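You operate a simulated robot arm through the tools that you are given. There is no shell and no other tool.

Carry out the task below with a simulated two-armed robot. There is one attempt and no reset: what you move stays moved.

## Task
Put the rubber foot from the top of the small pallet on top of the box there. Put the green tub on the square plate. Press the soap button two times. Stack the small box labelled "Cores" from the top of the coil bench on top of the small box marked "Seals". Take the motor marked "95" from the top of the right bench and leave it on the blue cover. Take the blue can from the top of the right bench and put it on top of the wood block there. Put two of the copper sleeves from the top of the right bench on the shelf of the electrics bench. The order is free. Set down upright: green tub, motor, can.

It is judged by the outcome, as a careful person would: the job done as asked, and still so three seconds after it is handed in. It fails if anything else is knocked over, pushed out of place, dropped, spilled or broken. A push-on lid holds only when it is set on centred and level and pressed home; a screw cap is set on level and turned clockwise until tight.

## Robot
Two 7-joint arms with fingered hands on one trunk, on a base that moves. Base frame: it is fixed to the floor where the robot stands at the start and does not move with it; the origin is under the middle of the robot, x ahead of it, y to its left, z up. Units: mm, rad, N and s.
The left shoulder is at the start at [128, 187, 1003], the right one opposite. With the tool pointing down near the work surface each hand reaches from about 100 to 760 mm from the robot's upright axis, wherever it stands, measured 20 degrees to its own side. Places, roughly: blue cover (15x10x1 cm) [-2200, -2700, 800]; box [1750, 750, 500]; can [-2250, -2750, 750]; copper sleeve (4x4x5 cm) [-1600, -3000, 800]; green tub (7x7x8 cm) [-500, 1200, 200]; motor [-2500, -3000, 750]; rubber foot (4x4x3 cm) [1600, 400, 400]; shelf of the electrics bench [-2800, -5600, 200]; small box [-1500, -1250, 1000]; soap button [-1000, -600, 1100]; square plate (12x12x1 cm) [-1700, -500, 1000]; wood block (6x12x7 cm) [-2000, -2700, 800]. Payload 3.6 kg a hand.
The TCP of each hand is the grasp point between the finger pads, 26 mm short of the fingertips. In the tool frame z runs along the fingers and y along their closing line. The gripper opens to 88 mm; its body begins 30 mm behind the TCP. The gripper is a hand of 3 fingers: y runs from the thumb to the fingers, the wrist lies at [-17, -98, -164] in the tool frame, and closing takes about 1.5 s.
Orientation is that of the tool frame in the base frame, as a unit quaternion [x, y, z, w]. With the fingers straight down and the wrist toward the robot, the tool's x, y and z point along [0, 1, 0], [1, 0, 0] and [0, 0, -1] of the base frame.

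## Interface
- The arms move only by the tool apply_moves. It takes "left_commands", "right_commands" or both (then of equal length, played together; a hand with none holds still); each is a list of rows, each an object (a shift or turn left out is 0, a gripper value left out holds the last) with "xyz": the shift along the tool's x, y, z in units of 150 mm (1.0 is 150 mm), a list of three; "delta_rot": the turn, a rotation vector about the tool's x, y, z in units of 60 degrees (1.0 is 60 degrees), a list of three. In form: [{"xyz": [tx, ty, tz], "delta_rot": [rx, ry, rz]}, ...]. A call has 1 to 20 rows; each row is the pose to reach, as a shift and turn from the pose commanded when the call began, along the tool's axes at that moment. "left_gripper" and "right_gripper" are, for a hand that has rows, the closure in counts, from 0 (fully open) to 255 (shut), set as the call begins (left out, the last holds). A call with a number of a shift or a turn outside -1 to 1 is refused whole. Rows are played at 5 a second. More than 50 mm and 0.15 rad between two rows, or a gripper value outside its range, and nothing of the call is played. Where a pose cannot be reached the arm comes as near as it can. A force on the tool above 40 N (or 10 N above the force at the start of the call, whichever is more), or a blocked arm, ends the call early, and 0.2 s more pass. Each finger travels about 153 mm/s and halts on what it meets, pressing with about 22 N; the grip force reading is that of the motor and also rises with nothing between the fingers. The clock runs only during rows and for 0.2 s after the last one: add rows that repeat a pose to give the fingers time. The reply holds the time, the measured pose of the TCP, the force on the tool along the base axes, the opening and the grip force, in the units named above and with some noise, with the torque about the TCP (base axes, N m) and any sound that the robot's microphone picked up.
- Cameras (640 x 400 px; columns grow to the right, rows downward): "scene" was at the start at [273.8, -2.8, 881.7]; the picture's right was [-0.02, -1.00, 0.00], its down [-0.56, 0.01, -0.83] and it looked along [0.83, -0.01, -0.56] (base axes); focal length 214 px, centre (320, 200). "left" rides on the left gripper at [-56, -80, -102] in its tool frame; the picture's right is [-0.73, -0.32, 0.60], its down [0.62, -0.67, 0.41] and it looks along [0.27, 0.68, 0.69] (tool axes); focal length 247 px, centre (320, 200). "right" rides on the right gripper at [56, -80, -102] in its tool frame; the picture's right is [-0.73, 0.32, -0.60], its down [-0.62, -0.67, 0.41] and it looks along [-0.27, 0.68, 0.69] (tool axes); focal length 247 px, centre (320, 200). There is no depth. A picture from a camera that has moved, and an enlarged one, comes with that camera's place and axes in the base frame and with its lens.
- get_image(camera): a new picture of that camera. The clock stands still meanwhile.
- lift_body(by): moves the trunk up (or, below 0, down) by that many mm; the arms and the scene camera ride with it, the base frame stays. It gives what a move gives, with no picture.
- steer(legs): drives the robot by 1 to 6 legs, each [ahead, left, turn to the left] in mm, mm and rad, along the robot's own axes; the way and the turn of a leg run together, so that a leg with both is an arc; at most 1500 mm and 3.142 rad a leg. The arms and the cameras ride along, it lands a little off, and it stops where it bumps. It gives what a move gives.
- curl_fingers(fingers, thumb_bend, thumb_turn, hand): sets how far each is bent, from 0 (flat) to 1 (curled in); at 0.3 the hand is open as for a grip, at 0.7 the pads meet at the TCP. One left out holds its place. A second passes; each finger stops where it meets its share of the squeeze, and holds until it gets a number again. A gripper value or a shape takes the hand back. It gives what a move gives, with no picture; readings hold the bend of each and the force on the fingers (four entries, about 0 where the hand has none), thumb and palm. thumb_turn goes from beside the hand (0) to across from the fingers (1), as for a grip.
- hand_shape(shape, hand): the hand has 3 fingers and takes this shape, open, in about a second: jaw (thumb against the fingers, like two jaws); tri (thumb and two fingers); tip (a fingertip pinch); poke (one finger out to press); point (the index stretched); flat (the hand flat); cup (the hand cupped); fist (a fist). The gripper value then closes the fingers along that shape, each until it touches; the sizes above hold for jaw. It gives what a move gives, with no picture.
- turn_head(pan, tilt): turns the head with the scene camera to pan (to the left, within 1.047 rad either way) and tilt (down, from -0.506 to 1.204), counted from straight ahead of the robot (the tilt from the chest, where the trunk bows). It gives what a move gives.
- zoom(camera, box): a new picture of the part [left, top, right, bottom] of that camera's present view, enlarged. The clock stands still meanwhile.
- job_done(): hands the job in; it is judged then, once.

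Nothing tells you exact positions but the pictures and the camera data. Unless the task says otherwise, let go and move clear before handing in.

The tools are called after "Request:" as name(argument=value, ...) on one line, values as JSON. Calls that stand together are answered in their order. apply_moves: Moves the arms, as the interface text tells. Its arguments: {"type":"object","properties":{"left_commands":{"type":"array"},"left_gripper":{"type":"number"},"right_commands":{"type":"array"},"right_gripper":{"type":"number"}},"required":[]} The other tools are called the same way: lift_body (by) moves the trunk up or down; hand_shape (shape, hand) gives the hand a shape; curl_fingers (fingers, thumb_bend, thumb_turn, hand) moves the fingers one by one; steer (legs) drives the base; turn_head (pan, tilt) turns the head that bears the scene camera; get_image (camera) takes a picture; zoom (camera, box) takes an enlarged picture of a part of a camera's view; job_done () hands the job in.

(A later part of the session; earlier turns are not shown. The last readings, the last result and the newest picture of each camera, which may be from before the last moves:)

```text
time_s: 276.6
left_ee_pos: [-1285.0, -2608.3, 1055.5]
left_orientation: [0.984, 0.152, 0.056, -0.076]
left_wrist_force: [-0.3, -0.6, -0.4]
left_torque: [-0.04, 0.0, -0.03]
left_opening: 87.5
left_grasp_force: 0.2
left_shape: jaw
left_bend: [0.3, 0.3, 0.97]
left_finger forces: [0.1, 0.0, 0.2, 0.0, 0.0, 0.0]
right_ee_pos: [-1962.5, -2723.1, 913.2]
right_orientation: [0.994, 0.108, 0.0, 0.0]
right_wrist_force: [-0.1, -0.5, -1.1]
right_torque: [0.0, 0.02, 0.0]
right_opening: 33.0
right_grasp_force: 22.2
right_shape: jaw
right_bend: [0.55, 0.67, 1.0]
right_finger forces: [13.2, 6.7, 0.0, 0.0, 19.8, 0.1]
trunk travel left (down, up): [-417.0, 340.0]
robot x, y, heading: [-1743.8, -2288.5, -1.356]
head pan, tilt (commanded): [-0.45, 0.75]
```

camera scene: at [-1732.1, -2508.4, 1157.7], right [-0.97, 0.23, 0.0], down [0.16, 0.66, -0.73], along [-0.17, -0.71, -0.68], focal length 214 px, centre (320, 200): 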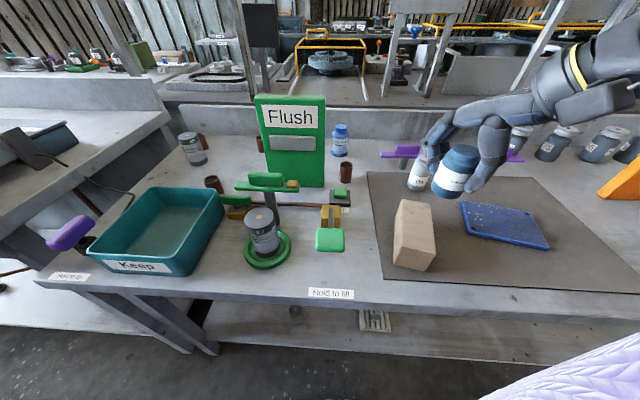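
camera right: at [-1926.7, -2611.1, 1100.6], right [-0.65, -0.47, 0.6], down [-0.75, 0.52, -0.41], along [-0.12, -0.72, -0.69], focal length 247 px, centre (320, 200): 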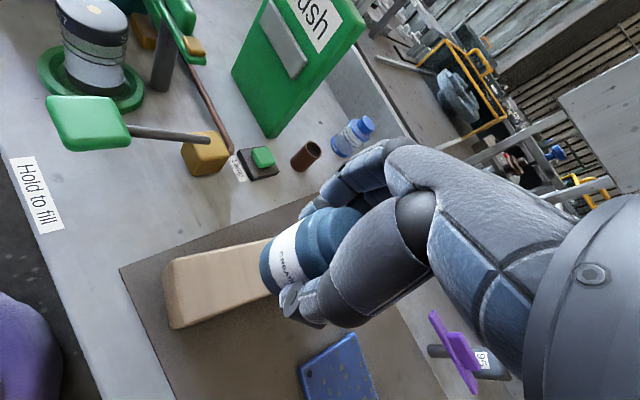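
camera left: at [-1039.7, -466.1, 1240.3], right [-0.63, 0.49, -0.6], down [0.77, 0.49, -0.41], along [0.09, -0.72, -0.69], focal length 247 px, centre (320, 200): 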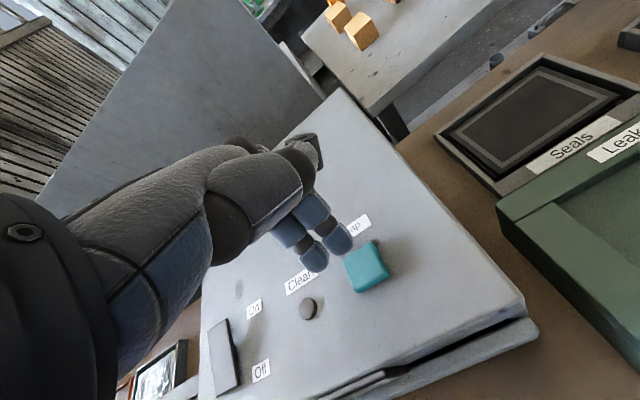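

Request:
apply_moves(right_commands=[{"xyz": [0, 0, 0.015]}, {"xyz": [0, 0, 0.02]}])

Request:
zoom(camera="scene", box=[370, 150, 490, 270])

```text
time_s: 277.2
left_ee_pos: [-1285.8, -2606.5, 1057.5]
left_orientation: [0.984, 0.152, 0.054, -0.076]
left_wrist_force: [0.2, 0.5, -0.4]
left_torque: [0.03, 0.02, 0.0]
left_opening: 88.0
left_grasp_force: 0.0
left_shape: jaw
left_bend: [0.3, 0.3, 0.97]
left_finger forces: [0.0, 0.1, 0.1, 0.0, 0.1, 0.1]
right_ee_pos: [-1962.6, -2720.1, 909.3]
right_orientation: [0.994, 0.109, 0.0, 0.0]
right_wrist_force: [-0.3, 0.1, -1.4]
right_torque: [0.01, -0.02, -0.03]
right_opening: 33.3
right_grasp_force: 22.1
right_shape: jaw
right_bend: [0.55, 0.67, 1.0]
right_finger forces: [13.1, 6.9, 0.1, 0.0, 19.9, 0.0]
trunk travel left (down, up): [-417.0, 340.0]
robot x, y, heading: [-1739.7, -2291.0, -1.354]
head pan, tilt (commanded): [-0.45, 0.75]
```

```text
3.33 times, centred on (430, 210) of scene
camera zoom: at [-1731.8, -2508.4, 1157.6], right [-0.97, 0.23, 0.0], down [0.16, 0.66, -0.73], along [-0.17, -0.71, -0.68], focal length 715 px, centre (-47, 167)
```

zoom: 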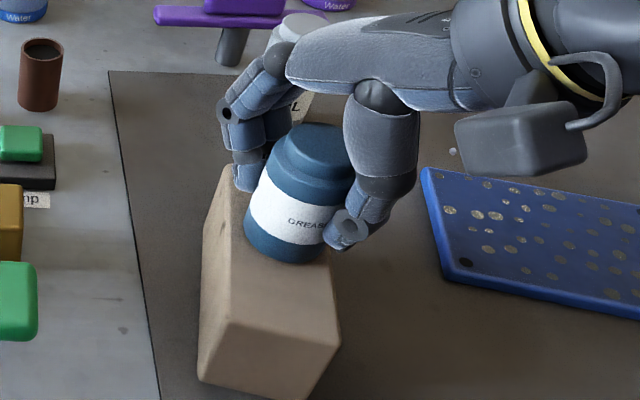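

Request:
apply_moves(right_commands=[{"xyz": [0, 0, 0.01]}, {"xyz": [0, 0, 0.018]}])

Request:
apply_moves(right_commands=[{"xyz": [0, 0, 0.01]}, {"xyz": [0, 0, 0.015]}])

```text
time_s: 277.8
left_ee_pos: [-1285.3, -2606.0, 1058.1]
left_orientation: [0.984, 0.152, 0.054, -0.074]
left_wrist_force: [0.6, 0.5, -0.1]
left_torque: [0.01, 0.01, 0.0]
left_opening: 87.5
left_grasp_force: 0.1
left_shape: jaw
left_bend: [0.3, 0.3, 0.97]
left_finger forces: [0.2, 0.0, 0.0, 0.0, 0.0, 0.1]
right_ee_pos: [-1962.5, -2721.1, 908.3]
right_orientation: [0.994, 0.109, 0.0, 0.001]
right_wrist_force: [0.0, 1.2, 1.0]
right_torque: [0.0, 0.01, -0.02]
right_opening: 33.2
right_grasp_force: 21.7
right_shape: jaw
right_bend: [0.55, 0.67, 1.0]
right_finger forces: [13.1, 7.1, 0.0, 0.1, 20.0, 0.0]
trunk travel left (down, up): [-417.0, 340.0]
robot x, y, heading: [-1742.4, -2287.5, -1.355]
head pan, tilt (commanded): [-0.45, 0.75]
```

```text
time_s: 278.4
left_ee_pos: [-1285.3, -2606.6, 1055.8]
left_orientation: [0.984, 0.152, 0.054, -0.075]
left_wrist_force: [0.1, 1.0, 0.2]
left_torque: [-0.02, -0.02, 0.01]
left_opening: 87.7
left_grasp_force: 0.1
left_shape: jaw
left_bend: [0.3, 0.3, 0.97]
left_finger forces: [0.0, 0.0, 0.1, 0.0, 0.0, 0.0]
right_ee_pos: [-1961.8, -2721.9, 906.5]
right_orientation: [0.994, 0.108, 0.001, 0.003]
right_wrist_force: [0.8, -0.2, 12.3]
right_torque: [0.14, 0.01, 0.04]
right_opening: 33.5
right_grasp_force: 21.9
right_shape: jaw
right_bend: [0.55, 0.67, 1.0]
right_finger forces: [14.3, 8.2, 0.0, 0.0, 22.3, 0.1]
trunk travel left (down, up): [-417.0, 340.0]
robot x, y, heading: [-1742.5, -2289.8, -1.36]
head pan, tilt (commanded): [-0.45, 0.75]
```

Contact reached. Backing off 1 mm, releasing, and raising.

Request:
apply_moves(right_commands=[{"xyz": [0, 0, -0.01]}, {"xyz": [0, 0, -0.01]}])

Request:
apply_moves(right_commands=[{"xyz": [0, 0, 0]}, {"xyz": [0, 0, 0]}, {"xyz": [0, 0, 0]}], right_gripper=100)

Request:
apply_moves(right_commands=[{"xyz": [0, 0, 0]}, {"xyz": [0, 0, 0]}, {"xyz": [0, 0, 0]}, {"xyz": [0, 0, 0]}], right_gripper=0)

Request:
zoom(camera="scene", box=[370, 150, 490, 270])

```text
time_s: 279.0
left_ee_pos: [-1285.1, -2608.1, 1056.8]
left_orientation: [0.984, 0.153, 0.054, -0.075]
left_wrist_force: [0.1, -0.3, -0.6]
left_torque: [0.01, 0.0, 0.0]
left_opening: 87.8
left_grasp_force: 0.2
left_shape: jaw
left_bend: [0.3, 0.3, 0.97]
left_finger forces: [0.1, 0.1, 0.0, 0.0, 0.0, 0.0]
right_ee_pos: [-1961.8, -2721.3, 907.0]
right_orientation: [0.994, 0.108, 0.0, 0.001]
right_wrist_force: [0.6, -0.8, 9.8]
right_torque: [0.01, -0.01, 0.02]
right_opening: 33.4
right_grasp_force: 22.2
right_shape: jaw
right_bend: [0.55, 0.67, 1.0]
right_finger forces: [15.1, 8.5, 0.0, 0.1, 21.7, 0.1]
trunk travel left (down, up): [-417.0, 340.0]
robot x, y, heading: [-1739.4, -2286.0, -1.355]
head pan, tilt (commanded): [-0.45, 0.75]
```

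```text
time_s: 279.8
left_ee_pos: [-1286.0, -2605.9, 1056.4]
left_orientation: [0.984, 0.152, 0.055, -0.076]
left_wrist_force: [-0.2, -0.3, 0.4]
left_torque: [0.04, 0.03, 0.03]
left_opening: 87.8
left_grasp_force: 0.0
left_shape: jaw
left_bend: [0.3, 0.3, 0.97]
left_finger forces: [0.2, 0.0, 0.0, 0.0, 0.0, 0.1]
right_ee_pos: [-1962.1, -2721.9, 906.0]
right_orientation: [0.994, 0.108, -0.001, 0.0]
right_wrist_force: [-0.1, 0.7, -0.7]
right_torque: [0.0, 0.01, 0.02]
right_opening: 52.9
right_grasp_force: 0.1
right_shape: jaw
right_bend: [0.39, 0.62, 1.0]
right_finger forces: [0.0, 0.0, 0.1, 0.0, 0.1, 0.0]
trunk travel left (down, up): [-417.0, 340.0]
robot x, y, heading: [-1738.6, -2288.0, -1.359]
head pan, tilt (commanded): [-0.45, 0.75]
```

```text
time_s: 280.8
left_ee_pos: [-1285.7, -2607.6, 1055.8]
left_orientation: [0.984, 0.152, 0.054, -0.075]
left_wrist_force: [-0.1, 0.3, 0.6]
left_torque: [0.01, -0.01, -0.03]
left_opening: 87.8
left_grasp_force: 0.1
left_shape: jaw
left_bend: [0.3, 0.3, 0.97]
left_finger forces: [0.1, 0.0, 0.0, 0.0, 0.1, 0.0]
right_ee_pos: [-1962.4, -2721.4, 906.0]
right_orientation: [0.994, 0.108, 0.0, 0.0]
right_wrist_force: [0.2, -0.6, -0.8]
right_torque: [0.01, 0.05, 0.03]
right_opening: 87.6
right_grasp_force: 0.1
right_shape: jaw
right_bend: [0.3, 0.3, 0.98]
right_finger forces: [0.0, 0.0, 0.0, 0.0, 0.1, 0.0]
trunk travel left (down, up): [-417.0, 340.0]
robot x, y, heading: [-1740.9, -2290.2, -1.357]
head pan, tilt (commanded): [-0.45, 0.75]
```

```text
3.33 times, centred on (430, 210) of scene
camera zoom: at [-1731.8, -2508.4, 1157.7], right [-0.97, 0.23, 0.0], down [0.16, 0.66, -0.73], along [-0.17, -0.71, -0.68], focal length 715 px, centre (-47, 167)
```

zoom: 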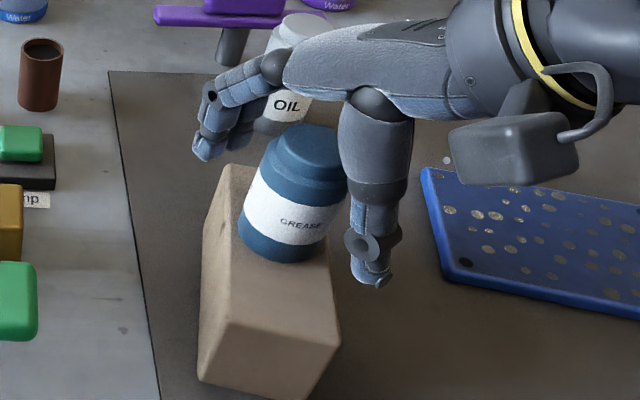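

Can stands on the block. Raising the hand straight up.

Request:
apply_moves(right_commands=[{"xyz": [0, 0, -0.15]}, {"xyz": [0, 0, -0.3]}, {"xyz": [0, 0, -0.45]}, {"xyz": [0, 0, -0.6]}, {"xyz": [0, 0, -0.8]}, {"xyz": [0, 0, -1.0]}, {"xyz": [0, 0, -1.0]}])

Request:
zoom(camera="scene", box=[360, 130, 520, 280])

```text
time_s: 282.4
left_ee_pos: [-1286.0, -2607.0, 1056.9]
left_orientation: [0.984, 0.153, 0.056, -0.075]
left_wrist_force: [0.0, -0.2, -0.2]
left_torque: [0.01, 0.0, -0.02]
left_opening: 87.8
left_grasp_force: 0.0
left_shape: jaw
left_bend: [0.3, 0.3, 0.97]
left_finger forces: [0.1, 0.0, 0.0, 0.0, 0.1, 0.0]
right_ee_pos: [-1962.7, -2721.1, 1057.1]
right_orientation: [0.994, 0.108, 0.0, 0.0]
right_wrist_force: [0.4, -0.3, 0.7]
right_torque: [0.02, -0.01, -0.03]
right_opening: 87.8
right_grasp_force: 0.0
right_shape: jaw
right_bend: [0.3, 0.3, 0.98]
right_finger forces: [0.1, 0.0, 0.0, 0.0, 0.0, 0.1]
trunk travel left (down, up): [-417.0, 340.0]
robot x, y, heading: [-1742.8, -2287.3, -1.357]
head pan, tilt (commanded): [-0.45, 0.75]
```

```text
2.67 times, centred on (440, 205) of scene
camera zoom: at [-1731.8, -2508.3, 1157.7], right [-0.97, 0.23, 0.0], down [0.16, 0.66, -0.73], along [-0.17, -0.71, -0.68], focal length 572 px, centre (0, 187)
```

zoom: 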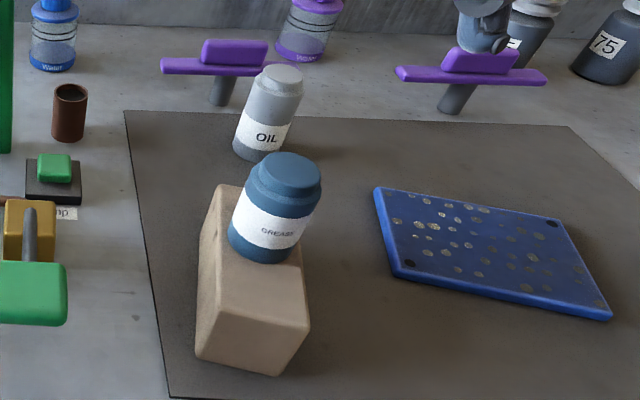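

Can is on the block. Next is motor "95": moving right to stand before it, then lowering the trunk a little.

Request:
steer(legs=[[-127, -359, 0]])

Request:
lift_body(by=-80)

Request:
turn_head(pan=-0.5, tilt=0.55)

Request:
get_image(camera="scene")

Request:
get_image(camera="right")

```text
time_s: 284.8
left_ee_pos: [-1668.3, -2560.8, 1057.4]
left_orientation: [0.984, 0.149, 0.055, -0.076]
left_wrist_force: [0.7, 0.3, -0.2]
left_torque: [-0.05, -0.02, 0.03]
left_opening: 87.9
left_grasp_force: 0.0
left_shape: jaw
left_bend: [0.3, 0.3, 0.97]
left_finger forces: [0.1, 0.0, 0.0, 0.1, 0.0, 0.1]
right_ee_pos: [-2345.3, -2670.1, 1057.9]
right_orientation: [0.995, 0.104, 0.001, 0.001]
right_wrist_force: [-0.4, -0.6, 0.6]
right_torque: [0.0, -0.01, -0.03]
right_opening: 87.4
right_grasp_force: 0.0
right_shape: jaw
right_bend: [0.3, 0.3, 0.98]
right_finger forces: [0.1, 0.0, 0.0, 0.0, 0.1, 0.0]
trunk travel left (down, up): [-417.0, 340.0]
robot x, y, heading: [-2122.2, -2238.4, -1.36]
head pan, tilt (commanded): [-0.45, 0.75]
```

```text
time_s: 286.0
left_ee_pos: [-1667.4, -2562.8, 976.4]
left_orientation: [0.985, 0.148, 0.055, -0.075]
left_wrist_force: [0.0, -0.4, -0.4]
left_torque: [0.02, 0.02, 0.0]
left_opening: 87.7
left_grasp_force: 0.0
left_shape: jaw
left_bend: [0.3, 0.3, 0.97]
left_finger forces: [0.0, 0.1, 0.0, 0.0, 0.0, 0.0]
right_ee_pos: [-2342.6, -2673.6, 972.5]
right_orientation: [0.994, 0.105, 0.0, -0.008]
right_wrist_force: [-0.5, -0.5, -0.1]
right_torque: [0.0, -0.01, 0.01]
right_opening: 87.7
right_grasp_force: 0.0
right_shape: jaw
right_bend: [0.3, 0.3, 0.98]
right_finger forces: [0.0, 0.0, 0.0, 0.1, 0.1, 0.0]
trunk travel left (down, up): [-337.0, 420.0]
robot x, y, heading: [-2118.6, -2242.1, -1.365]
head pan, tilt (commanded): [-0.45, 0.75]
```

```text
time_s: 286.7
left_ee_pos: [-1667.1, -2561.2, 976.0]
left_orientation: [0.985, 0.149, 0.054, -0.075]
left_wrist_force: [0.4, -0.1, 0.0]
left_torque: [0.0, 0.01, -0.02]
left_opening: 87.4
left_grasp_force: 0.0
left_shape: jaw
left_bend: [0.3, 0.3, 0.97]
left_finger forces: [0.0, 0.0, 0.1, 0.1, 0.1, 0.0]
right_ee_pos: [-2345.3, -2673.7, 972.1]
right_orientation: [0.995, 0.104, 0.0, -0.009]
right_wrist_force: [-0.6, -0.4, 0.6]
right_torque: [0.0, 0.04, -0.01]
right_opening: 87.6
right_grasp_force: 0.0
right_shape: jaw
right_bend: [0.3, 0.3, 0.98]
right_finger forces: [0.0, 0.0, 0.1, 0.0, 0.0, 0.1]
trunk travel left (down, up): [-337.0, 420.0]
robot x, y, heading: [-2118.1, -2235.2, -1.359]
head pan, tilt (commanded): [-0.499, 0.55]
```

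```text
taken
camera scene: at [-2115.6, -2474.6, 1089.5], right [-0.96, 0.29, 0.0], down [0.15, 0.5, -0.85], along [-0.25, -0.82, -0.52], focal length 214 px, centre (320, 200)
```

scene: 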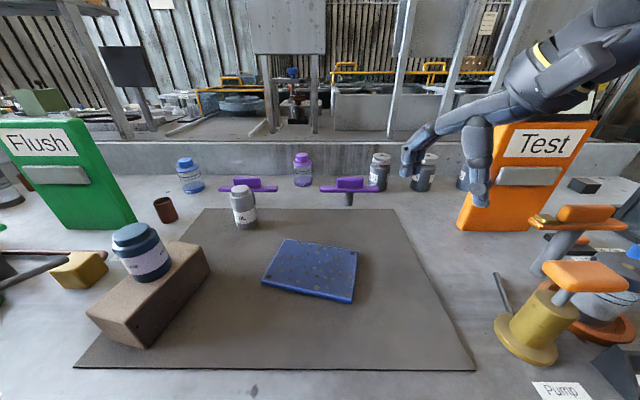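

```text
taken
camera right: at [-2305.6, -2584.9, 1077.7], right [-0.65, -0.47, 0.59], down [-0.75, 0.53, -0.4], along [-0.12, -0.7, -0.7], focal length 247 px, centre (320, 200)
```

right: 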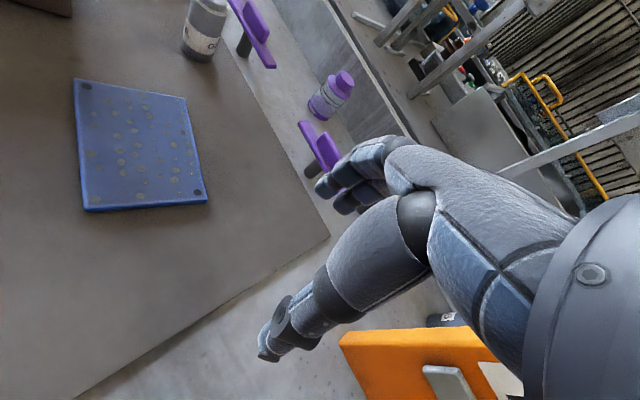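

Request:
zoom(camera="scene", box=[310, 130, 450, 230])

```text
4.00 times, centred on (380, 180) of scene
camera zoom: at [-2115.6, -2474.6, 1089.5], right [-0.96, 0.29, 0.0], down [0.15, 0.5, -0.85], along [-0.25, -0.82, -0.52], focal length 858 px, centre (80, 280)
```

zoom: 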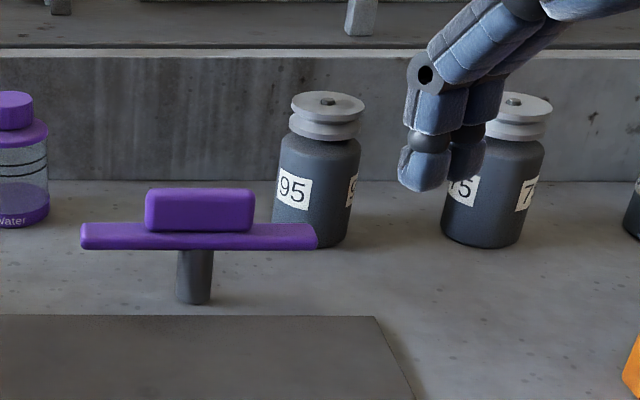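

Motor 95 is at (-2422, -2938), top ≈ 899. Moving the right hand above it in two slow moves.

Request:
apply_moves(right_commands=[{"xyz": [-0.08, 0.16, -0.05], "delta_rot": [-0.017, 0, 0]}, {"xyz": [-0.17, 0.32, -0.12], "delta_rot": [-0.017, 0, 0]}, {"xyz": [-0.26, 0.48, -0.15], "delta_rot": [-0.017, 0, 0]}, {"xyz": [-0.35, 0.64, -0.15], "delta_rot": [-0.017, 0, 0]}, {"xyz": [-0.433, 0.807, -0.15], "delta_rot": [-0.017, 0, 0]}, {"xyz": [-0.433, 0.807, -0.15], "delta_rot": [-0.017, 0, 0]}], right_gripper=0)

Request:
get_image(camera="scene")

Request:
get_image(camera="right")

```text
time_s: 288.1
left_ee_pos: [-1666.9, -2563.2, 977.2]
left_orientation: [0.984, 0.149, 0.055, -0.075]
left_wrist_force: [0.3, -0.1, -1.2]
left_torque: [-0.02, -0.02, 0.04]
left_opening: 87.8
left_grasp_force: 0.0
left_shape: jaw
left_bend: [0.3, 0.3, 0.97]
left_finger forces: [0.0, 0.0, 0.0, 0.0, 0.0, 0.0]
right_ee_pos: [-2381.3, -2806.9, 992.5]
right_orientation: [0.994, 0.105, 0.0, 0.0]
right_wrist_force: [0.3, 1.1, 0.2]
right_torque: [0.0, -0.03, -0.02]
right_opening: 87.6
right_grasp_force: 0.0
right_shape: jaw
right_bend: [0.3, 0.3, 0.98]
right_finger forces: [0.0, 0.0, 0.0, 0.1, 0.1, 0.0]
trunk travel left (down, up): [-337.0, 420.0]
robot x, y, heading: [-2121.9, -2237.3, -1.366]
head pan, tilt (commanded): [-0.499, 0.55]
```

```text
taken
camera scene: at [-2115.6, -2474.5, 1089.6], right [-0.96, 0.29, 0.0], down [0.15, 0.5, -0.85], along [-0.25, -0.82, -0.52], focal length 214 px, centre (320, 200)
```

scene: 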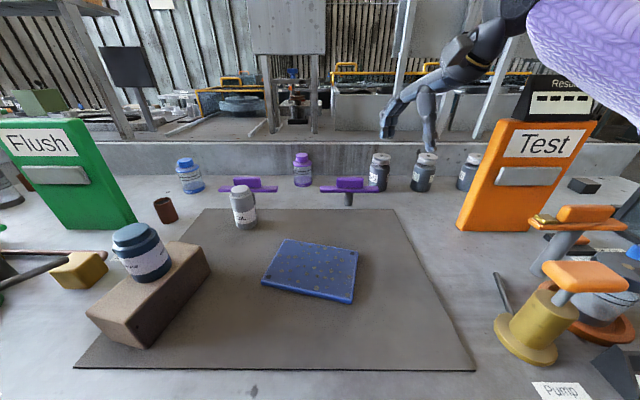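

```text
taken
camera right: at [-2344.3, -2716.5, 1096.2], right [-0.65, -0.46, 0.6], down [-0.75, 0.52, -0.41], along [-0.12, -0.72, -0.69], focal length 247 px, centre (320, 200)
```

right: 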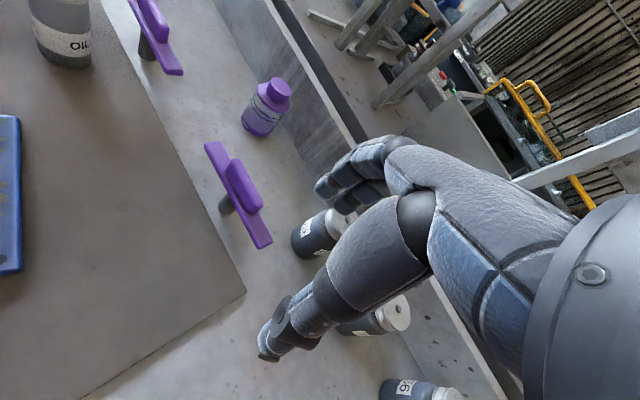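

Request:
apply_moves(right_commands=[{"xyz": [-0.09, 0.16, 0]}, {"xyz": [-0.18, 0.32, 0]}, {"xyz": [-0.27, 0.48, 0]}, {"xyz": [-0.36, 0.64, 0]}, {"xyz": [-0.447, 0.797, 0]}, {"xyz": [-0.447, 0.797, 0]}])

Request:
get_image(camera="right")

Request:
zoom(camera="scene", box=[290, 90, 490, 230])

```text
time_s: 289.5
left_ee_pos: [-1663.5, -2556.3, 977.5]
left_orientation: [0.985, 0.148, 0.053, -0.072]
left_wrist_force: [0.1, 0.8, -0.4]
left_torque: [-0.02, -0.01, 0.0]
left_opening: 87.6
left_grasp_force: 0.2
left_shape: jaw
left_bend: [0.3, 0.3, 0.97]
left_finger forces: [0.1, 0.0, 0.0, 0.0, 0.1, 0.0]
right_ee_pos: [-2419.3, -2930.9, 999.5]
right_orientation: [0.994, 0.105, -0.002, 0.005]
right_wrist_force: [0.3, 0.3, -0.6]
right_torque: [-0.05, 0.04, 0.03]
right_opening: 87.8
right_grasp_force: 0.0
right_shape: jaw
right_bend: [0.3, 0.3, 0.98]
right_finger forces: [0.2, 0.1, 0.0, 0.1, 0.1, 0.1]
trunk travel left (down, up): [-337.0, 420.0]
robot x, y, heading: [-2118.5, -2239.5, -1.362]
head pan, tilt (commanded): [-0.499, 0.55]
```

```text
taken
camera right: at [-2380.2, -2840.2, 1102.7], right [-0.65, -0.46, 0.6], down [-0.75, 0.52, -0.41], along [-0.12, -0.72, -0.68], focal length 247 px, centre (320, 200)
```

right: 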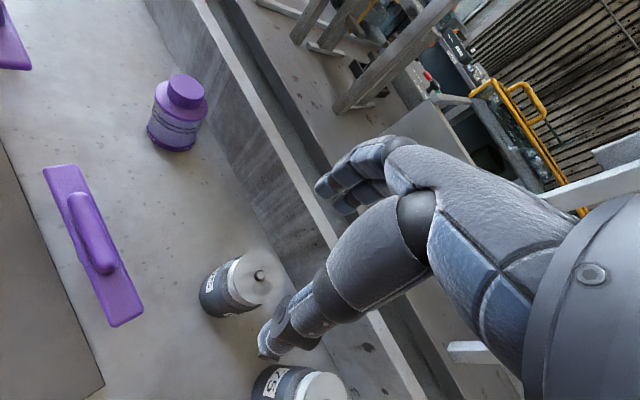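

```text
2.86 times, centred on (390, 160) of scene
camera zoom: at [-2112.4, -2468.6, 1091.2], right [-0.96, 0.29, 0.0], down [0.15, 0.5, -0.86], along [-0.25, -0.82, -0.52], focal length 613 px, centre (120, 314)
```

zoom: 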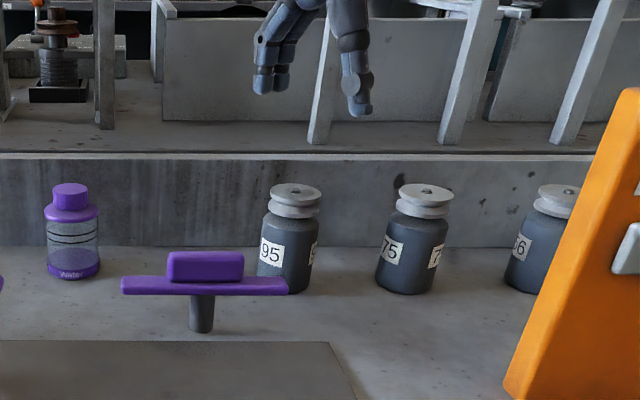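

The head camera shifted a few mm, so I want to check whether the right arm is touching the Test sign. Looking right.

Request:
turn_head(pan=-0.9, tilt=0.35)

Request:
get_image(camera="scene")

```text
time_s: 290.4
left_ee_pos: [-1662.9, -2556.3, 976.3]
left_orientation: [0.985, 0.149, 0.052, -0.072]
left_wrist_force: [0.0, -0.1, -0.3]
left_torque: [0.01, -0.03, 0.0]
left_opening: 87.6
left_grasp_force: 0.1
left_shape: jaw
left_bend: [0.3, 0.3, 0.97]
left_finger forces: [0.0, 0.0, 0.0, 0.1, 0.1, 0.1]
right_ee_pos: [-2417.3, -2931.1, 999.5]
right_orientation: [0.994, 0.105, -0.001, 0.004]
right_wrist_force: [-0.4, -0.3, -0.2]
right_torque: [0.0, -0.02, 0.02]
right_opening: 87.9
right_grasp_force: 0.2
right_shape: jaw
right_bend: [0.3, 0.3, 0.98]
right_finger forces: [0.0, 0.1, 0.1, 0.0, 0.0, 0.1]
trunk travel left (down, up): [-337.0, 420.0]
robot x, y, heading: [-2119.2, -2239.9, -1.361]
head pan, tilt (commanded): [-0.901, 0.351]
```

```text
taken
camera scene: at [-2145.5, -2454.4, 1109.4], right [-0.77, 0.64, 0.0], down [0.22, 0.26, -0.94], along [-0.6, -0.72, -0.34], focal length 214 px, centre (320, 200)
```

scene: 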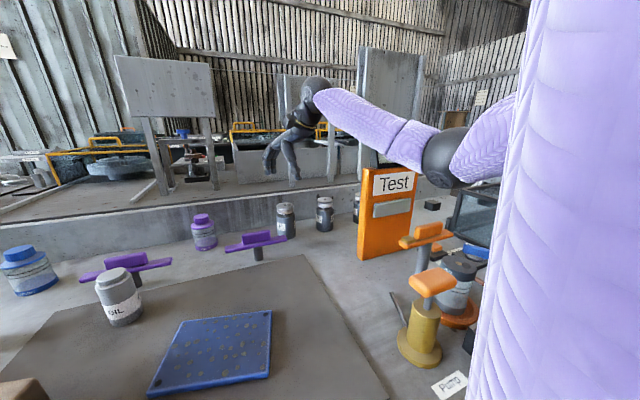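

The forearm passes right over the Test sign's display and may be pressing on it. I'll raise the trunk to lift the whole arm off.

Request:
lift_body(by=100)

Request:
get_image(camera="scene")

```text
time_s: 291.7
left_ee_pos: [-1665.5, -2562.3, 1076.9]
left_orientation: [0.985, 0.148, 0.054, -0.076]
left_wrist_force: [-0.2, 0.3, 0.8]
left_torque: [0.01, 0.01, -0.03]
left_opening: 87.6
left_grasp_force: 0.2
left_shape: jaw
left_bend: [0.3, 0.3, 0.97]
left_finger forces: [0.0, 0.1, 0.1, 0.1, 0.0, 0.0]
right_ee_pos: [-2422.6, -2937.8, 1091.2]
right_orientation: [0.995, 0.104, 0.001, 0.0]
right_wrist_force: [-0.2, 0.9, -0.4]
right_torque: [0.0, 0.0, -0.01]
right_opening: 87.9
right_grasp_force: 0.1
right_shape: jaw
right_bend: [0.3, 0.3, 0.98]
right_finger forces: [0.1, 0.1, 0.0, 0.1, 0.0, 0.0]
trunk travel left (down, up): [-437.0, 320.0]
robot x, y, heading: [-2118.6, -2236.4, -1.362]
head pan, tilt (commanded): [-0.901, 0.351]
```

```text
taken
camera scene: at [-2151.7, -2449.3, 1214.2], right [-0.77, 0.64, 0.0], down [0.22, 0.26, -0.94], along [-0.6, -0.72, -0.34], focal length 214 px, centre (320, 200)
```

scene: 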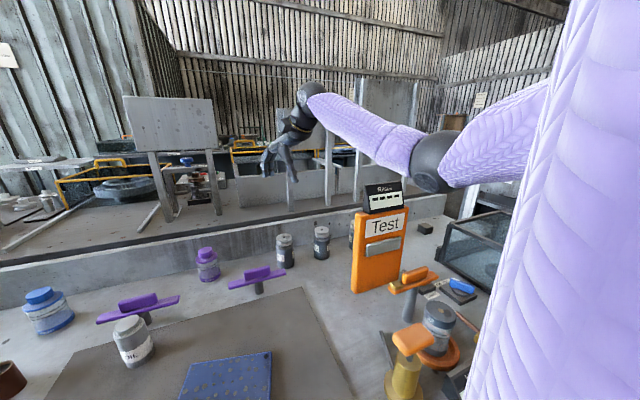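

The arm had indeed been resting on the display; it is clear now. Checking the Test sign and display closely.

Request:
zoom(camera="scene", box=[330, 160, 450, 310])

```text
2.67 times, centred on (390, 235) of scene
camera zoom: at [-2151.7, -2449.3, 1214.2], right [-0.77, 0.64, 0.0], down [0.22, 0.26, -0.94], along [-0.6, -0.72, -0.34], focal length 572 px, centre (133, 107)
```

zoom: 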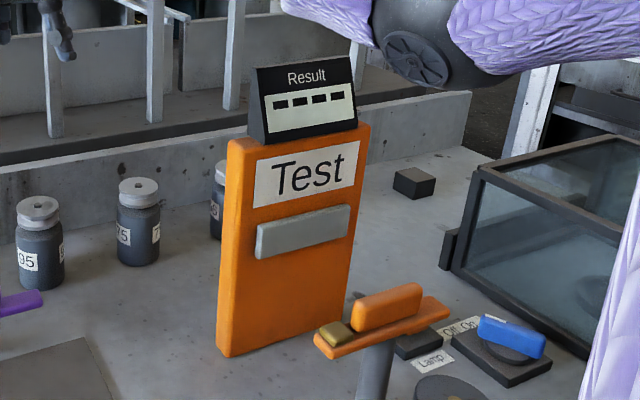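

The sign is intact. The right elbow can't reach the motor safely past the Test sign, so I'll use the left arm, which comes over the open mat side. First retracting the right hand slowly.

Request:
apply_moves(right_commands=[{"xyz": [0.09, -0.16, 0]}, {"xyz": [0.18, -0.32, 0]}, {"xyz": [0.27, -0.48, 0]}, {"xyz": [0.36, -0.64, 0]}, {"xyz": [0.447, -0.8, 0]}, {"xyz": [0.5, -0.95, 0]}, {"xyz": [0.5, -0.95, 0]}])

Request:
apply_moves(right_commands=[{"xyz": [0.05, -0.16, 0]}, {"xyz": [0.1, -0.32, 0]}, {"xyz": [0.15, -0.48, 0]}, {"xyz": [0.2, -0.64, 0]}, {"xyz": [0.2, -0.8, 0]}, {"xyz": [0.2, -0.8, 0]}])

Request:
steer(legs=[[-150, 80, 0], [0, 0, -1.0]])

Request:
turn_head(pan=0.5, tilt=0.6)

Request:
get_image(camera="scene")

```text
time_s: 293.3
left_ee_pos: [-1667.7, -2562.3, 1074.6]
left_orientation: [0.984, 0.148, 0.055, -0.076]
left_wrist_force: [0.5, 0.2, -0.5]
left_torque: [-0.01, 0.02, 0.0]
left_opening: 87.8
left_grasp_force: 0.0
left_shape: jaw
left_bend: [0.3, 0.3, 0.97]
left_finger forces: [0.1, 0.0, 0.0, 0.0, 0.0, 0.0]
right_ee_pos: [-2379.3, -2782.0, 1091.7]
right_orientation: [0.994, 0.105, 0.0, 0.001]
right_wrist_force: [0.1, -0.1, 0.1]
right_torque: [0.02, 0.0, 0.01]
right_opening: 87.5
right_grasp_force: 0.1
right_shape: jaw
right_bend: [0.3, 0.3, 0.98]
right_finger forces: [0.1, 0.0, 0.1, 0.0, 0.0, 0.0]
trunk travel left (down, up): [-437.0, 320.0]
robot x, y, heading: [-2120.5, -2237.5, -1.362]
head pan, tilt (commanded): [-0.901, 0.351]
```

```text
time_s: 294.7
left_ee_pos: [-1665.5, -2562.2, 1076.0]
left_orientation: [0.984, 0.149, 0.055, -0.076]
left_wrist_force: [-0.1, -1.0, -0.4]
left_torque: [-0.05, 0.05, 0.0]
left_opening: 87.6
left_grasp_force: 0.0
left_shape: jaw
left_bend: [0.3, 0.3, 0.97]
left_finger forces: [0.0, 0.0, 0.0, 0.0, 0.2, 0.0]
right_ee_pos: [-2376.0, -2659.0, 1093.5]
right_orientation: [0.995, 0.104, 0.001, 0.0]
right_wrist_force: [-0.6, 0.1, -0.4]
right_torque: [-0.03, 0.0, -0.03]
right_opening: 87.7
right_grasp_force: 0.0
right_shape: jaw
right_bend: [0.3, 0.3, 0.98]
right_finger forces: [0.1, 0.0, 0.0, 0.0, 0.0, 0.0]
trunk travel left (down, up): [-437.0, 320.0]
robot x, y, heading: [-2115.0, -2241.6, -1.363]
head pan, tilt (commanded): [-0.901, 0.351]
```

```text
time_s: 298.7
left_ee_pos: [-2105.8, -2632.8, 1076.6]
left_orientation: [0.934, -0.345, 0.085, -0.039]
left_wrist_force: [-0.3, 0.2, -0.4]
left_torque: [-0.01, 0.0, 0.0]
left_opening: 87.8
left_grasp_force: 0.2
left_shape: jaw
left_bend: [0.3, 0.3, 0.97]
left_finger forces: [0.1, 0.1, 0.0, 0.0, 0.0, 0.0]
right_ee_pos: [-2565.6, -2085.3, 1094.2]
right_orientation: [0.921, -0.389, 0.001, 0.001]
right_wrist_force: [-0.2, 0.7, 0.1]
right_torque: [0.01, 0.0, 0.01]
right_opening: 87.8
right_grasp_force: 0.2
right_shape: jaw
right_bend: [0.3, 0.3, 0.98]
right_finger forces: [0.0, 0.0, 0.1, 0.1, 0.0, 0.0]
trunk travel left (down, up): [-437.0, 320.0]
robot x, y, heading: [-2072.8, -2077.9, -2.37]
head pan, tilt (commanded): [-0.901, 0.351]
```

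```text
time_s: 300.2
left_ee_pos: [-2105.2, -2633.2, 1076.4]
left_orientation: [0.934, -0.346, 0.085, -0.04]
left_wrist_force: [-0.5, -0.1, 0.5]
left_torque: [-0.01, -0.02, 0.01]
left_opening: 87.7
left_grasp_force: 0.0
left_shape: jaw
left_bend: [0.3, 0.3, 0.97]
left_finger forces: [0.0, 0.0, 0.0, 0.0, 0.1, 0.1]
right_ee_pos: [-2565.8, -2084.9, 1094.2]
right_orientation: [0.921, -0.389, 0.001, 0.001]
right_wrist_force: [0.8, -0.2, -0.3]
right_torque: [0.0, 0.02, -0.02]
right_opening: 87.7
right_grasp_force: 0.0
right_shape: jaw
right_bend: [0.3, 0.3, 0.98]
right_finger forces: [0.0, 0.0, 0.0, 0.0, 0.1, 0.0]
trunk travel left (down, up): [-437.0, 320.0]
robot x, y, heading: [-2072.7, -2075.8, -2.372]
head pan, tilt (commanded): [0.499, 0.6]
```

```text
taken
camera scene: at [-2202.4, -2261.0, 1191.7], right [-0.95, 0.3, 0.0], down [0.17, 0.54, -0.83], along [-0.25, -0.79, -0.56], focal length 214 px, centre (320, 200)
```

scene: 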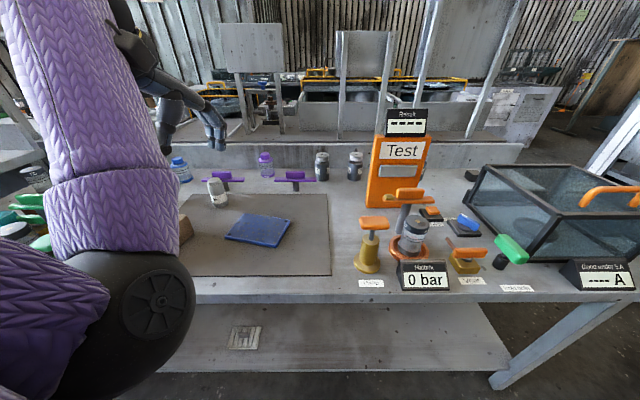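

Left arm now faces the motor side. Moving the base in, then straightening and yawing the left tool.

Request:
steer(legs=[[161, 51, 0]])

Request:
apply_moves(left_commands=[{"delta_rot": [-0.03, -0.03, -0.06]}, {"delta_rot": [-0.06, -0.06, -0.12]}, {"delta_rot": [-0.09, -0.09, -0.18]}, {"delta_rot": [-0.128, -0.125, -0.24]}, {"delta_rot": [-0.128, -0.125, -0.3]}, {"delta_rot": [-0.128, -0.125, -0.36]}, {"delta_rot": [-0.128, -0.125, -0.36]}])

Request:
get_image(camera="scene")

Request:
get_image(camera="left")

```text
time_s: 301.7
left_ee_pos: [-2187.1, -2782.1, 1075.7]
left_orientation: [0.934, -0.346, 0.084, -0.04]
left_wrist_force: [-0.5, -1.1, 0.0]
left_torque: [-0.02, -0.02, 0.03]
left_opening: 87.7
left_grasp_force: 0.0
left_shape: jaw
left_bend: [0.3, 0.3, 0.97]
left_finger forces: [0.0, 0.1, 0.0, 0.0, 0.0, 0.1]
right_ee_pos: [-2647.0, -2235.4, 1093.7]
right_orientation: [0.921, -0.389, 0.0, 0.0]
right_wrist_force: [-1.0, -1.0, 0.1]
right_torque: [0.01, -0.04, 0.02]
right_opening: 87.8
right_grasp_force: 0.1
right_shape: jaw
right_bend: [0.3, 0.3, 0.98]
right_finger forces: [0.1, 0.0, 0.0, 0.1, 0.1, 0.1]
trunk travel left (down, up): [-437.0, 320.0]
robot x, y, heading: [-2156.9, -2227.5, -2.376]
head pan, tilt (commanded): [0.499, 0.6]
```

```text
time_s: 303.3
left_ee_pos: [-2182.9, -2793.0, 1090.5]
left_orientation: [0.987, -0.158, 0.007, 0.034]
left_wrist_force: [1.0, -0.4, -0.9]
left_torque: [0.0, -0.03, -0.01]
left_opening: 87.7
left_grasp_force: 0.0
left_shape: jaw
left_bend: [0.3, 0.3, 0.97]
left_finger forces: [0.0, 0.0, 0.0, 0.1, 0.0, 0.0]
right_ee_pos: [-2647.2, -2234.7, 1094.2]
right_orientation: [0.921, -0.389, 0.0, 0.001]
right_wrist_force: [0.1, -0.5, 0.1]
right_torque: [0.03, 0.01, -0.02]
right_opening: 87.8
right_grasp_force: 0.0
right_shape: jaw
right_bend: [0.3, 0.3, 0.98]
right_finger forces: [0.0, 0.0, 0.1, 0.0, 0.1, 0.1]
trunk travel left (down, up): [-437.0, 320.0]
robot x, y, heading: [-2156.1, -2227.1, -2.372]
head pan, tilt (commanded): [0.499, 0.6]
```

```text
taken
camera scene: at [-2283.9, -2409.5, 1191.6], right [-0.95, 0.3, 0.0], down [0.17, 0.54, -0.83], along [-0.25, -0.79, -0.56], focal length 214 px, centre (320, 200)
```

scene: 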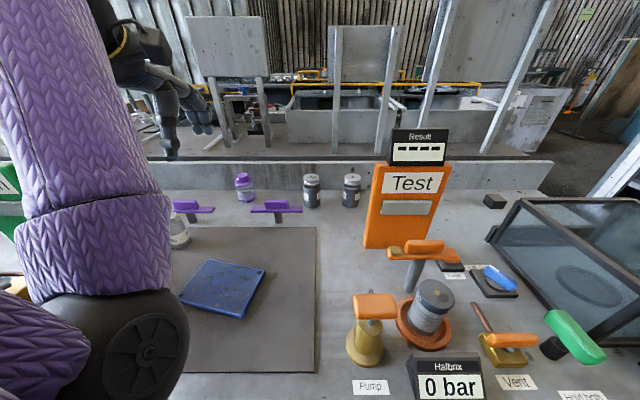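

```text
taken
camera left: at [-2210.6, -2692.3, 1183.9], right [-0.6, 0.49, -0.64], down [0.8, 0.41, -0.44], along [0.04, -0.77, -0.63], focal length 247 px, centre (320, 200)
```

left: 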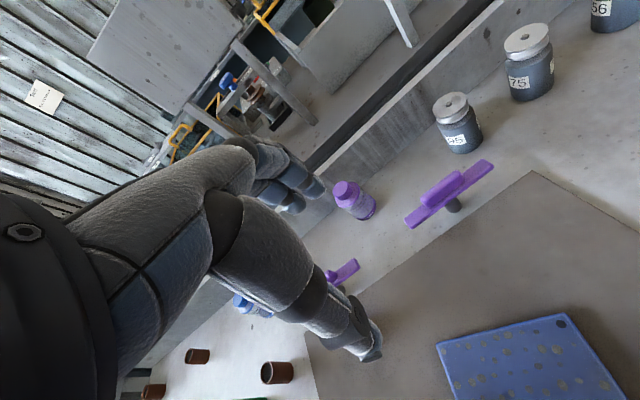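

Left tool is almost vertical. Moving it in two slow moves to above motor 95.

Request:
apply_moves(left_commands=[{"xyz": [-0.12, 0.14, 0.03], "delta_rot": [0.02, -0.008, 0]}, {"xyz": [-0.24, 0.28, 0.07], "delta_rot": [0.04, -0.016, 0]}, {"xyz": [-0.36, 0.42, 0.1], "delta_rot": [0.062, -0.0235, 0]}, {"xyz": [-0.48, 0.56, 0.15], "delta_rot": [0.062, -0.0235, 0]}, {"xyz": [-0.6, 0.7, 0.2], "delta_rot": [0.062, -0.0235, 0]}, {"xyz": [-0.6, 0.7, 0.2], "delta_rot": [0.062, -0.0235, 0]}], left_gripper=0)

Request:
get_image(camera="left")

Request:
get_image(camera="scene")

```text
time_s: 304.7
left_ee_pos: [-2307.0, -2852.2, 1049.2]
left_orientation: [0.986, -0.166, -0.001, -0.017]
left_wrist_force: [0.3, 0.2, -0.6]
left_torque: [0.02, -0.01, -0.01]
left_opening: 87.6
left_grasp_force: 0.1
left_shape: jaw
left_bend: [0.3, 0.3, 0.97]
left_finger forces: [0.1, 0.0, 0.0, 0.1, 0.1, 0.0]
right_ee_pos: [-2647.0, -2232.8, 1094.8]
right_orientation: [0.921, -0.389, 0.0, 0.001]
right_wrist_force: [0.3, -0.5, -0.5]
right_torque: [0.0, -0.02, 0.05]
right_opening: 87.7
right_grasp_force: 0.1
right_shape: jaw
right_bend: [0.3, 0.3, 0.98]
right_finger forces: [0.0, 0.0, 0.0, 0.0, 0.1, 0.1]
trunk travel left (down, up): [-437.0, 320.0]
robot x, y, heading: [-2157.4, -2226.0, -2.371]
head pan, tilt (commanded): [0.499, 0.6]
```

```text
taken
camera left: at [-2333.8, -2761.8, 1152.3], right [-0.59, 0.56, -0.58], down [0.81, 0.44, -0.39], along [0.03, -0.7, -0.71], focal length 247 px, centre (320, 200)
```

left: 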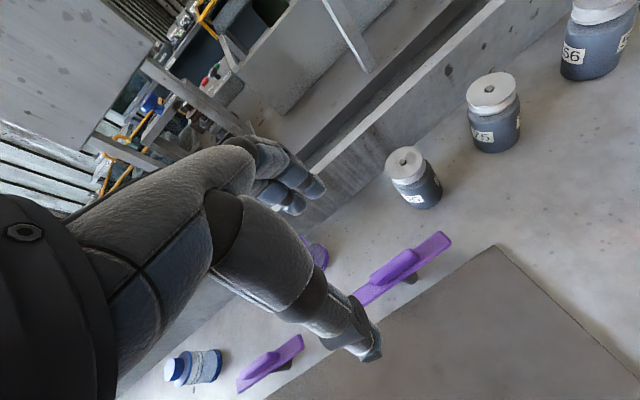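

```text
taken
camera scene: at [-2283.7, -2409.3, 1191.7], right [-0.95, 0.3, 0.0], down [0.17, 0.54, -0.83], along [-0.25, -0.79, -0.56], focal length 214 px, centre (320, 200)
```

scene: 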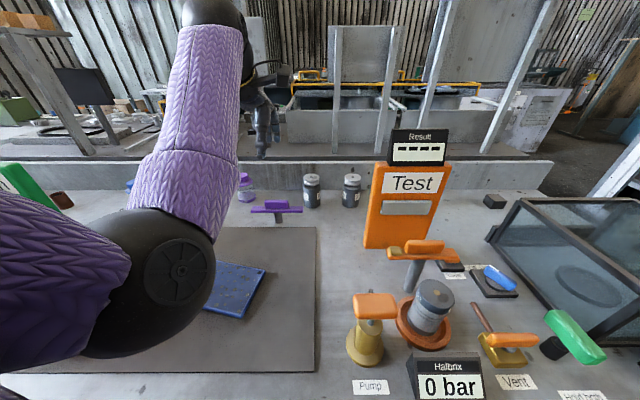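

Request:
apply_moves(left_commands=[{"xyz": [-0.11, 0.16, 0.02], "delta_rot": [-0.01, 0, 0]}, {"xyz": [-0.22, 0.32, 0.04], "delta_rot": [-0.02, 0.003, 0]}, {"xyz": [-0.33, 0.48, 0.07], "delta_rot": [-0.032, 0.007, 0]}, {"xyz": [-0.44, 0.64, 0.1], "delta_rot": [-0.032, 0.007, 0]}, {"xyz": [-0.545, 0.788, 0.12], "delta_rot": [-0.032, 0.007, 0]}, {"xyz": [-0.545, 0.788, 0.12], "delta_rot": [-0.032, 0.007, 0]}])

Request:
get_image(camera="left")

Request:
zoom(camera="scene", box=[200, 90, 420, 260])

```text
time_s: 306.1
left_ee_pos: [-2424.3, -2937.5, 1026.3]
left_orientation: [0.986, -0.166, 0.0, 0.001]
left_wrist_force: [-0.3, -0.9, 0.7]
left_torque: [-0.01, 0.02, 0.02]
left_opening: 87.7
left_grasp_force: 0.1
left_shape: jaw
left_bend: [0.3, 0.3, 0.97]
left_finger forces: [0.1, 0.0, 0.0, 0.0, 0.1, 0.0]
right_ee_pos: [-2646.2, -2233.4, 1092.9]
right_orientation: [0.921, -0.389, 0.001, 0.001]
right_wrist_force: [-0.2, 0.1, -0.5]
right_torque: [-0.03, -0.01, 0.01]
right_opening: 87.7
right_grasp_force: 0.0
right_shape: jaw
right_bend: [0.3, 0.3, 0.98]
right_finger forces: [0.1, 0.0, 0.0, 0.0, 0.0, 0.0]
trunk travel left (down, up): [-437.0, 320.0]
robot x, y, heading: [-2153.2, -2223.5, -2.368]
head pan, tilt (commanded): [0.499, 0.6]
```

```text
taken
camera left: at [-2450.0, -2843.0, 1127.9], right [-0.59, 0.54, -0.6], down [0.81, 0.42, -0.41], along [0.03, -0.73, -0.69], focal length 247 px, centre (320, 200)
```

left: 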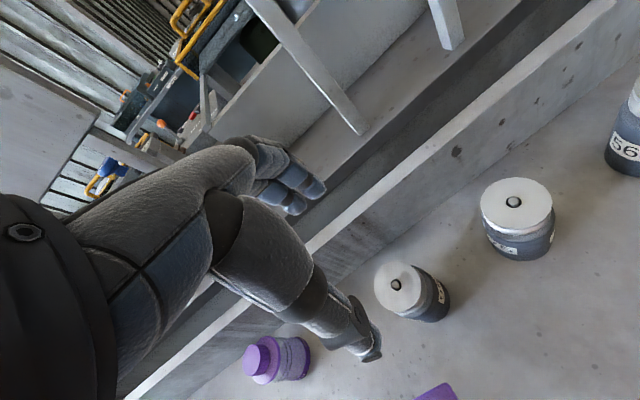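

```text
2.35 times, centred on (310, 175) of scene
camera zoom: at [-2283.8, -2409.3, 1191.7], right [-0.95, 0.3, 0.0], down [0.17, 0.54, -0.83], along [-0.25, -0.79, -0.56], focal length 505 px, centre (344, 259)
```

zoom: 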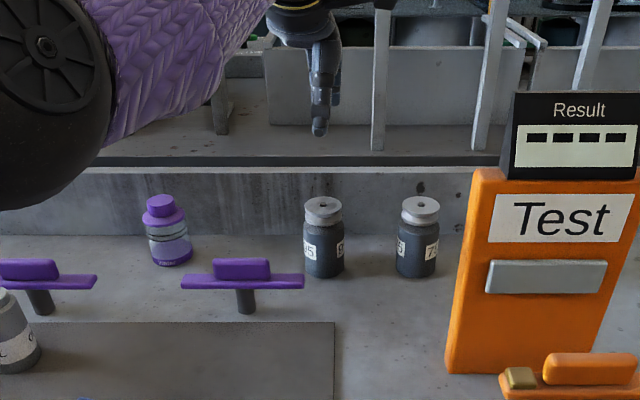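

Aligned above motor 95. Lowering the trunk by 80 mm for better reach.

Request:
lift_body(by=-80)

Request:
get_image(camera="left")

Request:
zoom(camera="scene", box=[200, 90, 420, 260])

```text
time_s: 307.3
left_ee_pos: [-2422.3, -2936.5, 947.1]
left_orientation: [0.986, -0.166, 0.0, 0.001]
left_wrist_force: [0.8, 0.0, -0.7]
left_torque: [-0.02, 0.0, -0.03]
left_opening: 87.7
left_grasp_force: 0.0
left_shape: jaw
left_bend: [0.3, 0.3, 0.97]
left_finger forces: [0.0, 0.0, 0.0, 0.1, 0.0, 0.1]
right_ee_pos: [-2651.0, -2237.2, 1004.0]
right_orientation: [0.921, -0.389, 0.006, -0.013]
right_wrist_force: [0.2, -0.8, 0.2]
right_torque: [0.02, 0.01, -0.02]
right_opening: 87.8
right_grasp_force: 0.2
right_shape: jaw
right_bend: [0.3, 0.3, 0.98]
right_finger forces: [0.1, 0.0, 0.0, 0.1, 0.1, 0.1]
trunk travel left (down, up): [-357.0, 400.0]
robot x, y, heading: [-2154.1, -2224.6, -2.37]
head pan, tilt (commanded): [0.499, 0.6]
```

```text
taken
camera left: at [-2448.2, -2842.9, 1048.7], right [-0.59, 0.54, -0.6], down [0.81, 0.42, -0.41], along [0.03, -0.73, -0.69], focal length 247 px, centre (320, 200)
```

left: 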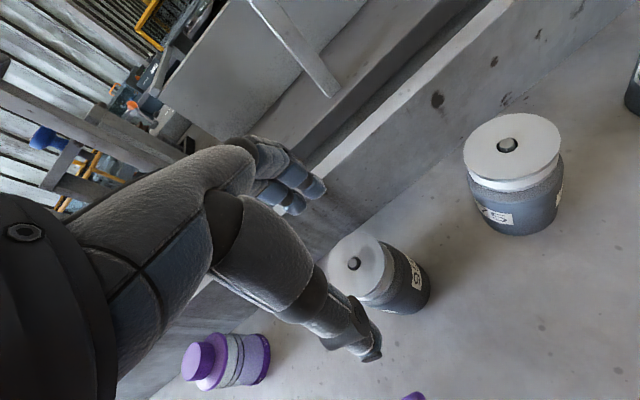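

```text
2.35 times, centred on (310, 175) of scene
camera zoom: at [-2290.0, -2415.5, 1106.8], right [-0.95, 0.3, 0.0], down [0.17, 0.54, -0.83], along [-0.25, -0.79, -0.56], focal length 505 px, centre (344, 259)
```

zoom: 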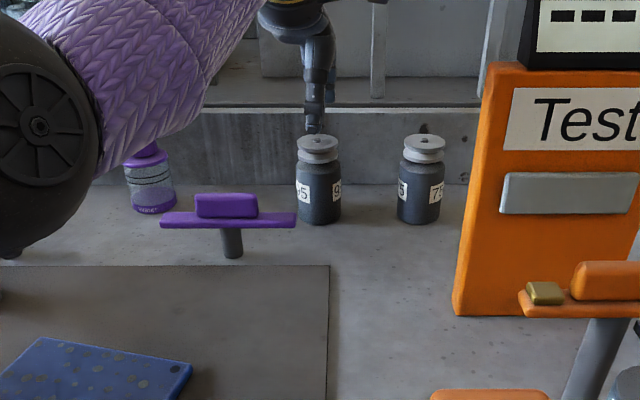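

Aligned. Descending to grip height (TCP z≈884) in steps.

Request:
apply_moves(left_commands=[{"xyz": [0, 0, 0.12]}, {"xyz": [0, 0, 0.24]}, {"xyz": [0, 0, 0.3]}, {"xyz": [0, 0, 0.3]}])

Request:
zoom(camera="left", box=[230, 150, 450, 370])

Request:
zoom(camera="scene", box=[250, 90, 400, 210])

```text
time_s: 308.3
left_ee_pos: [-2421.7, -2936.8, 901.6]
left_orientation: [0.986, -0.166, -0.001, -0.001]
left_wrist_force: [0.5, 0.0, 0.7]
left_torque: [0.03, -0.02, 0.01]
left_opening: 87.9
left_grasp_force: 0.1
left_shape: jaw
left_bend: [0.3, 0.3, 0.97]
left_finger forces: [0.0, 0.0, 0.0, 0.0, 0.0, 0.0]
right_ee_pos: [-2651.3, -2237.5, 1002.6]
right_orientation: [0.921, -0.389, 0.006, -0.013]
right_wrist_force: [0.4, 0.3, -0.2]
right_torque: [-0.01, 0.01, 0.01]
right_opening: 87.3
right_grasp_force: 0.1
right_shape: jaw
right_bend: [0.3, 0.3, 0.98]
right_finger forces: [0.1, 0.0, 0.0, 0.0, 0.1, 0.1]
trunk travel left (down, up): [-357.0, 400.0]
robot x, y, heading: [-2154.4, -2225.4, -2.374]
head pan, tilt (commanded): [0.499, 0.6]
```

```text
1.82 times, centred on (340, 260) of left
camera zoom: at [-2448.2, -2843.3, 1002.3], right [-0.59, 0.54, -0.6], down [0.81, 0.42, -0.41], along [0.03, -0.73, -0.69], focal length 449 px, centre (284, 91)
```

zoom: 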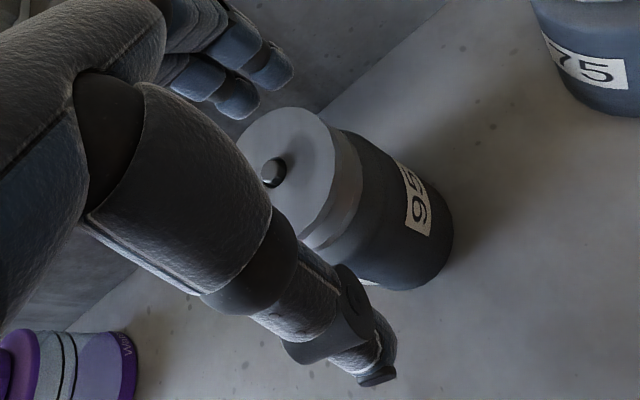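

```text
3.33 times, centred on (325, 150) of scene
camera zoom: at [-2290.3, -2415.7, 1106.6], right [-0.95, 0.3, 0.0], down [0.17, 0.54, -0.82], along [-0.25, -0.79, -0.57], focal length 715 px, centre (303, 367)
```

zoom: 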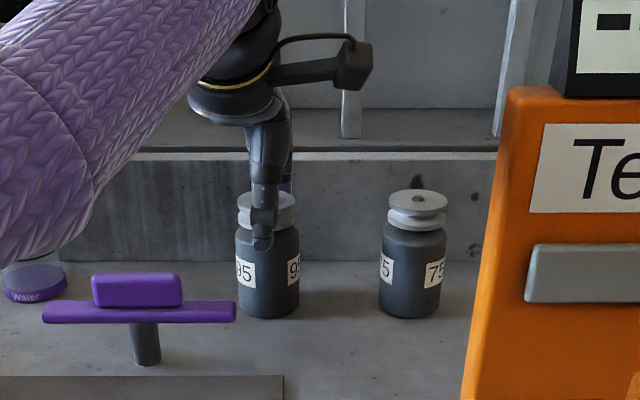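

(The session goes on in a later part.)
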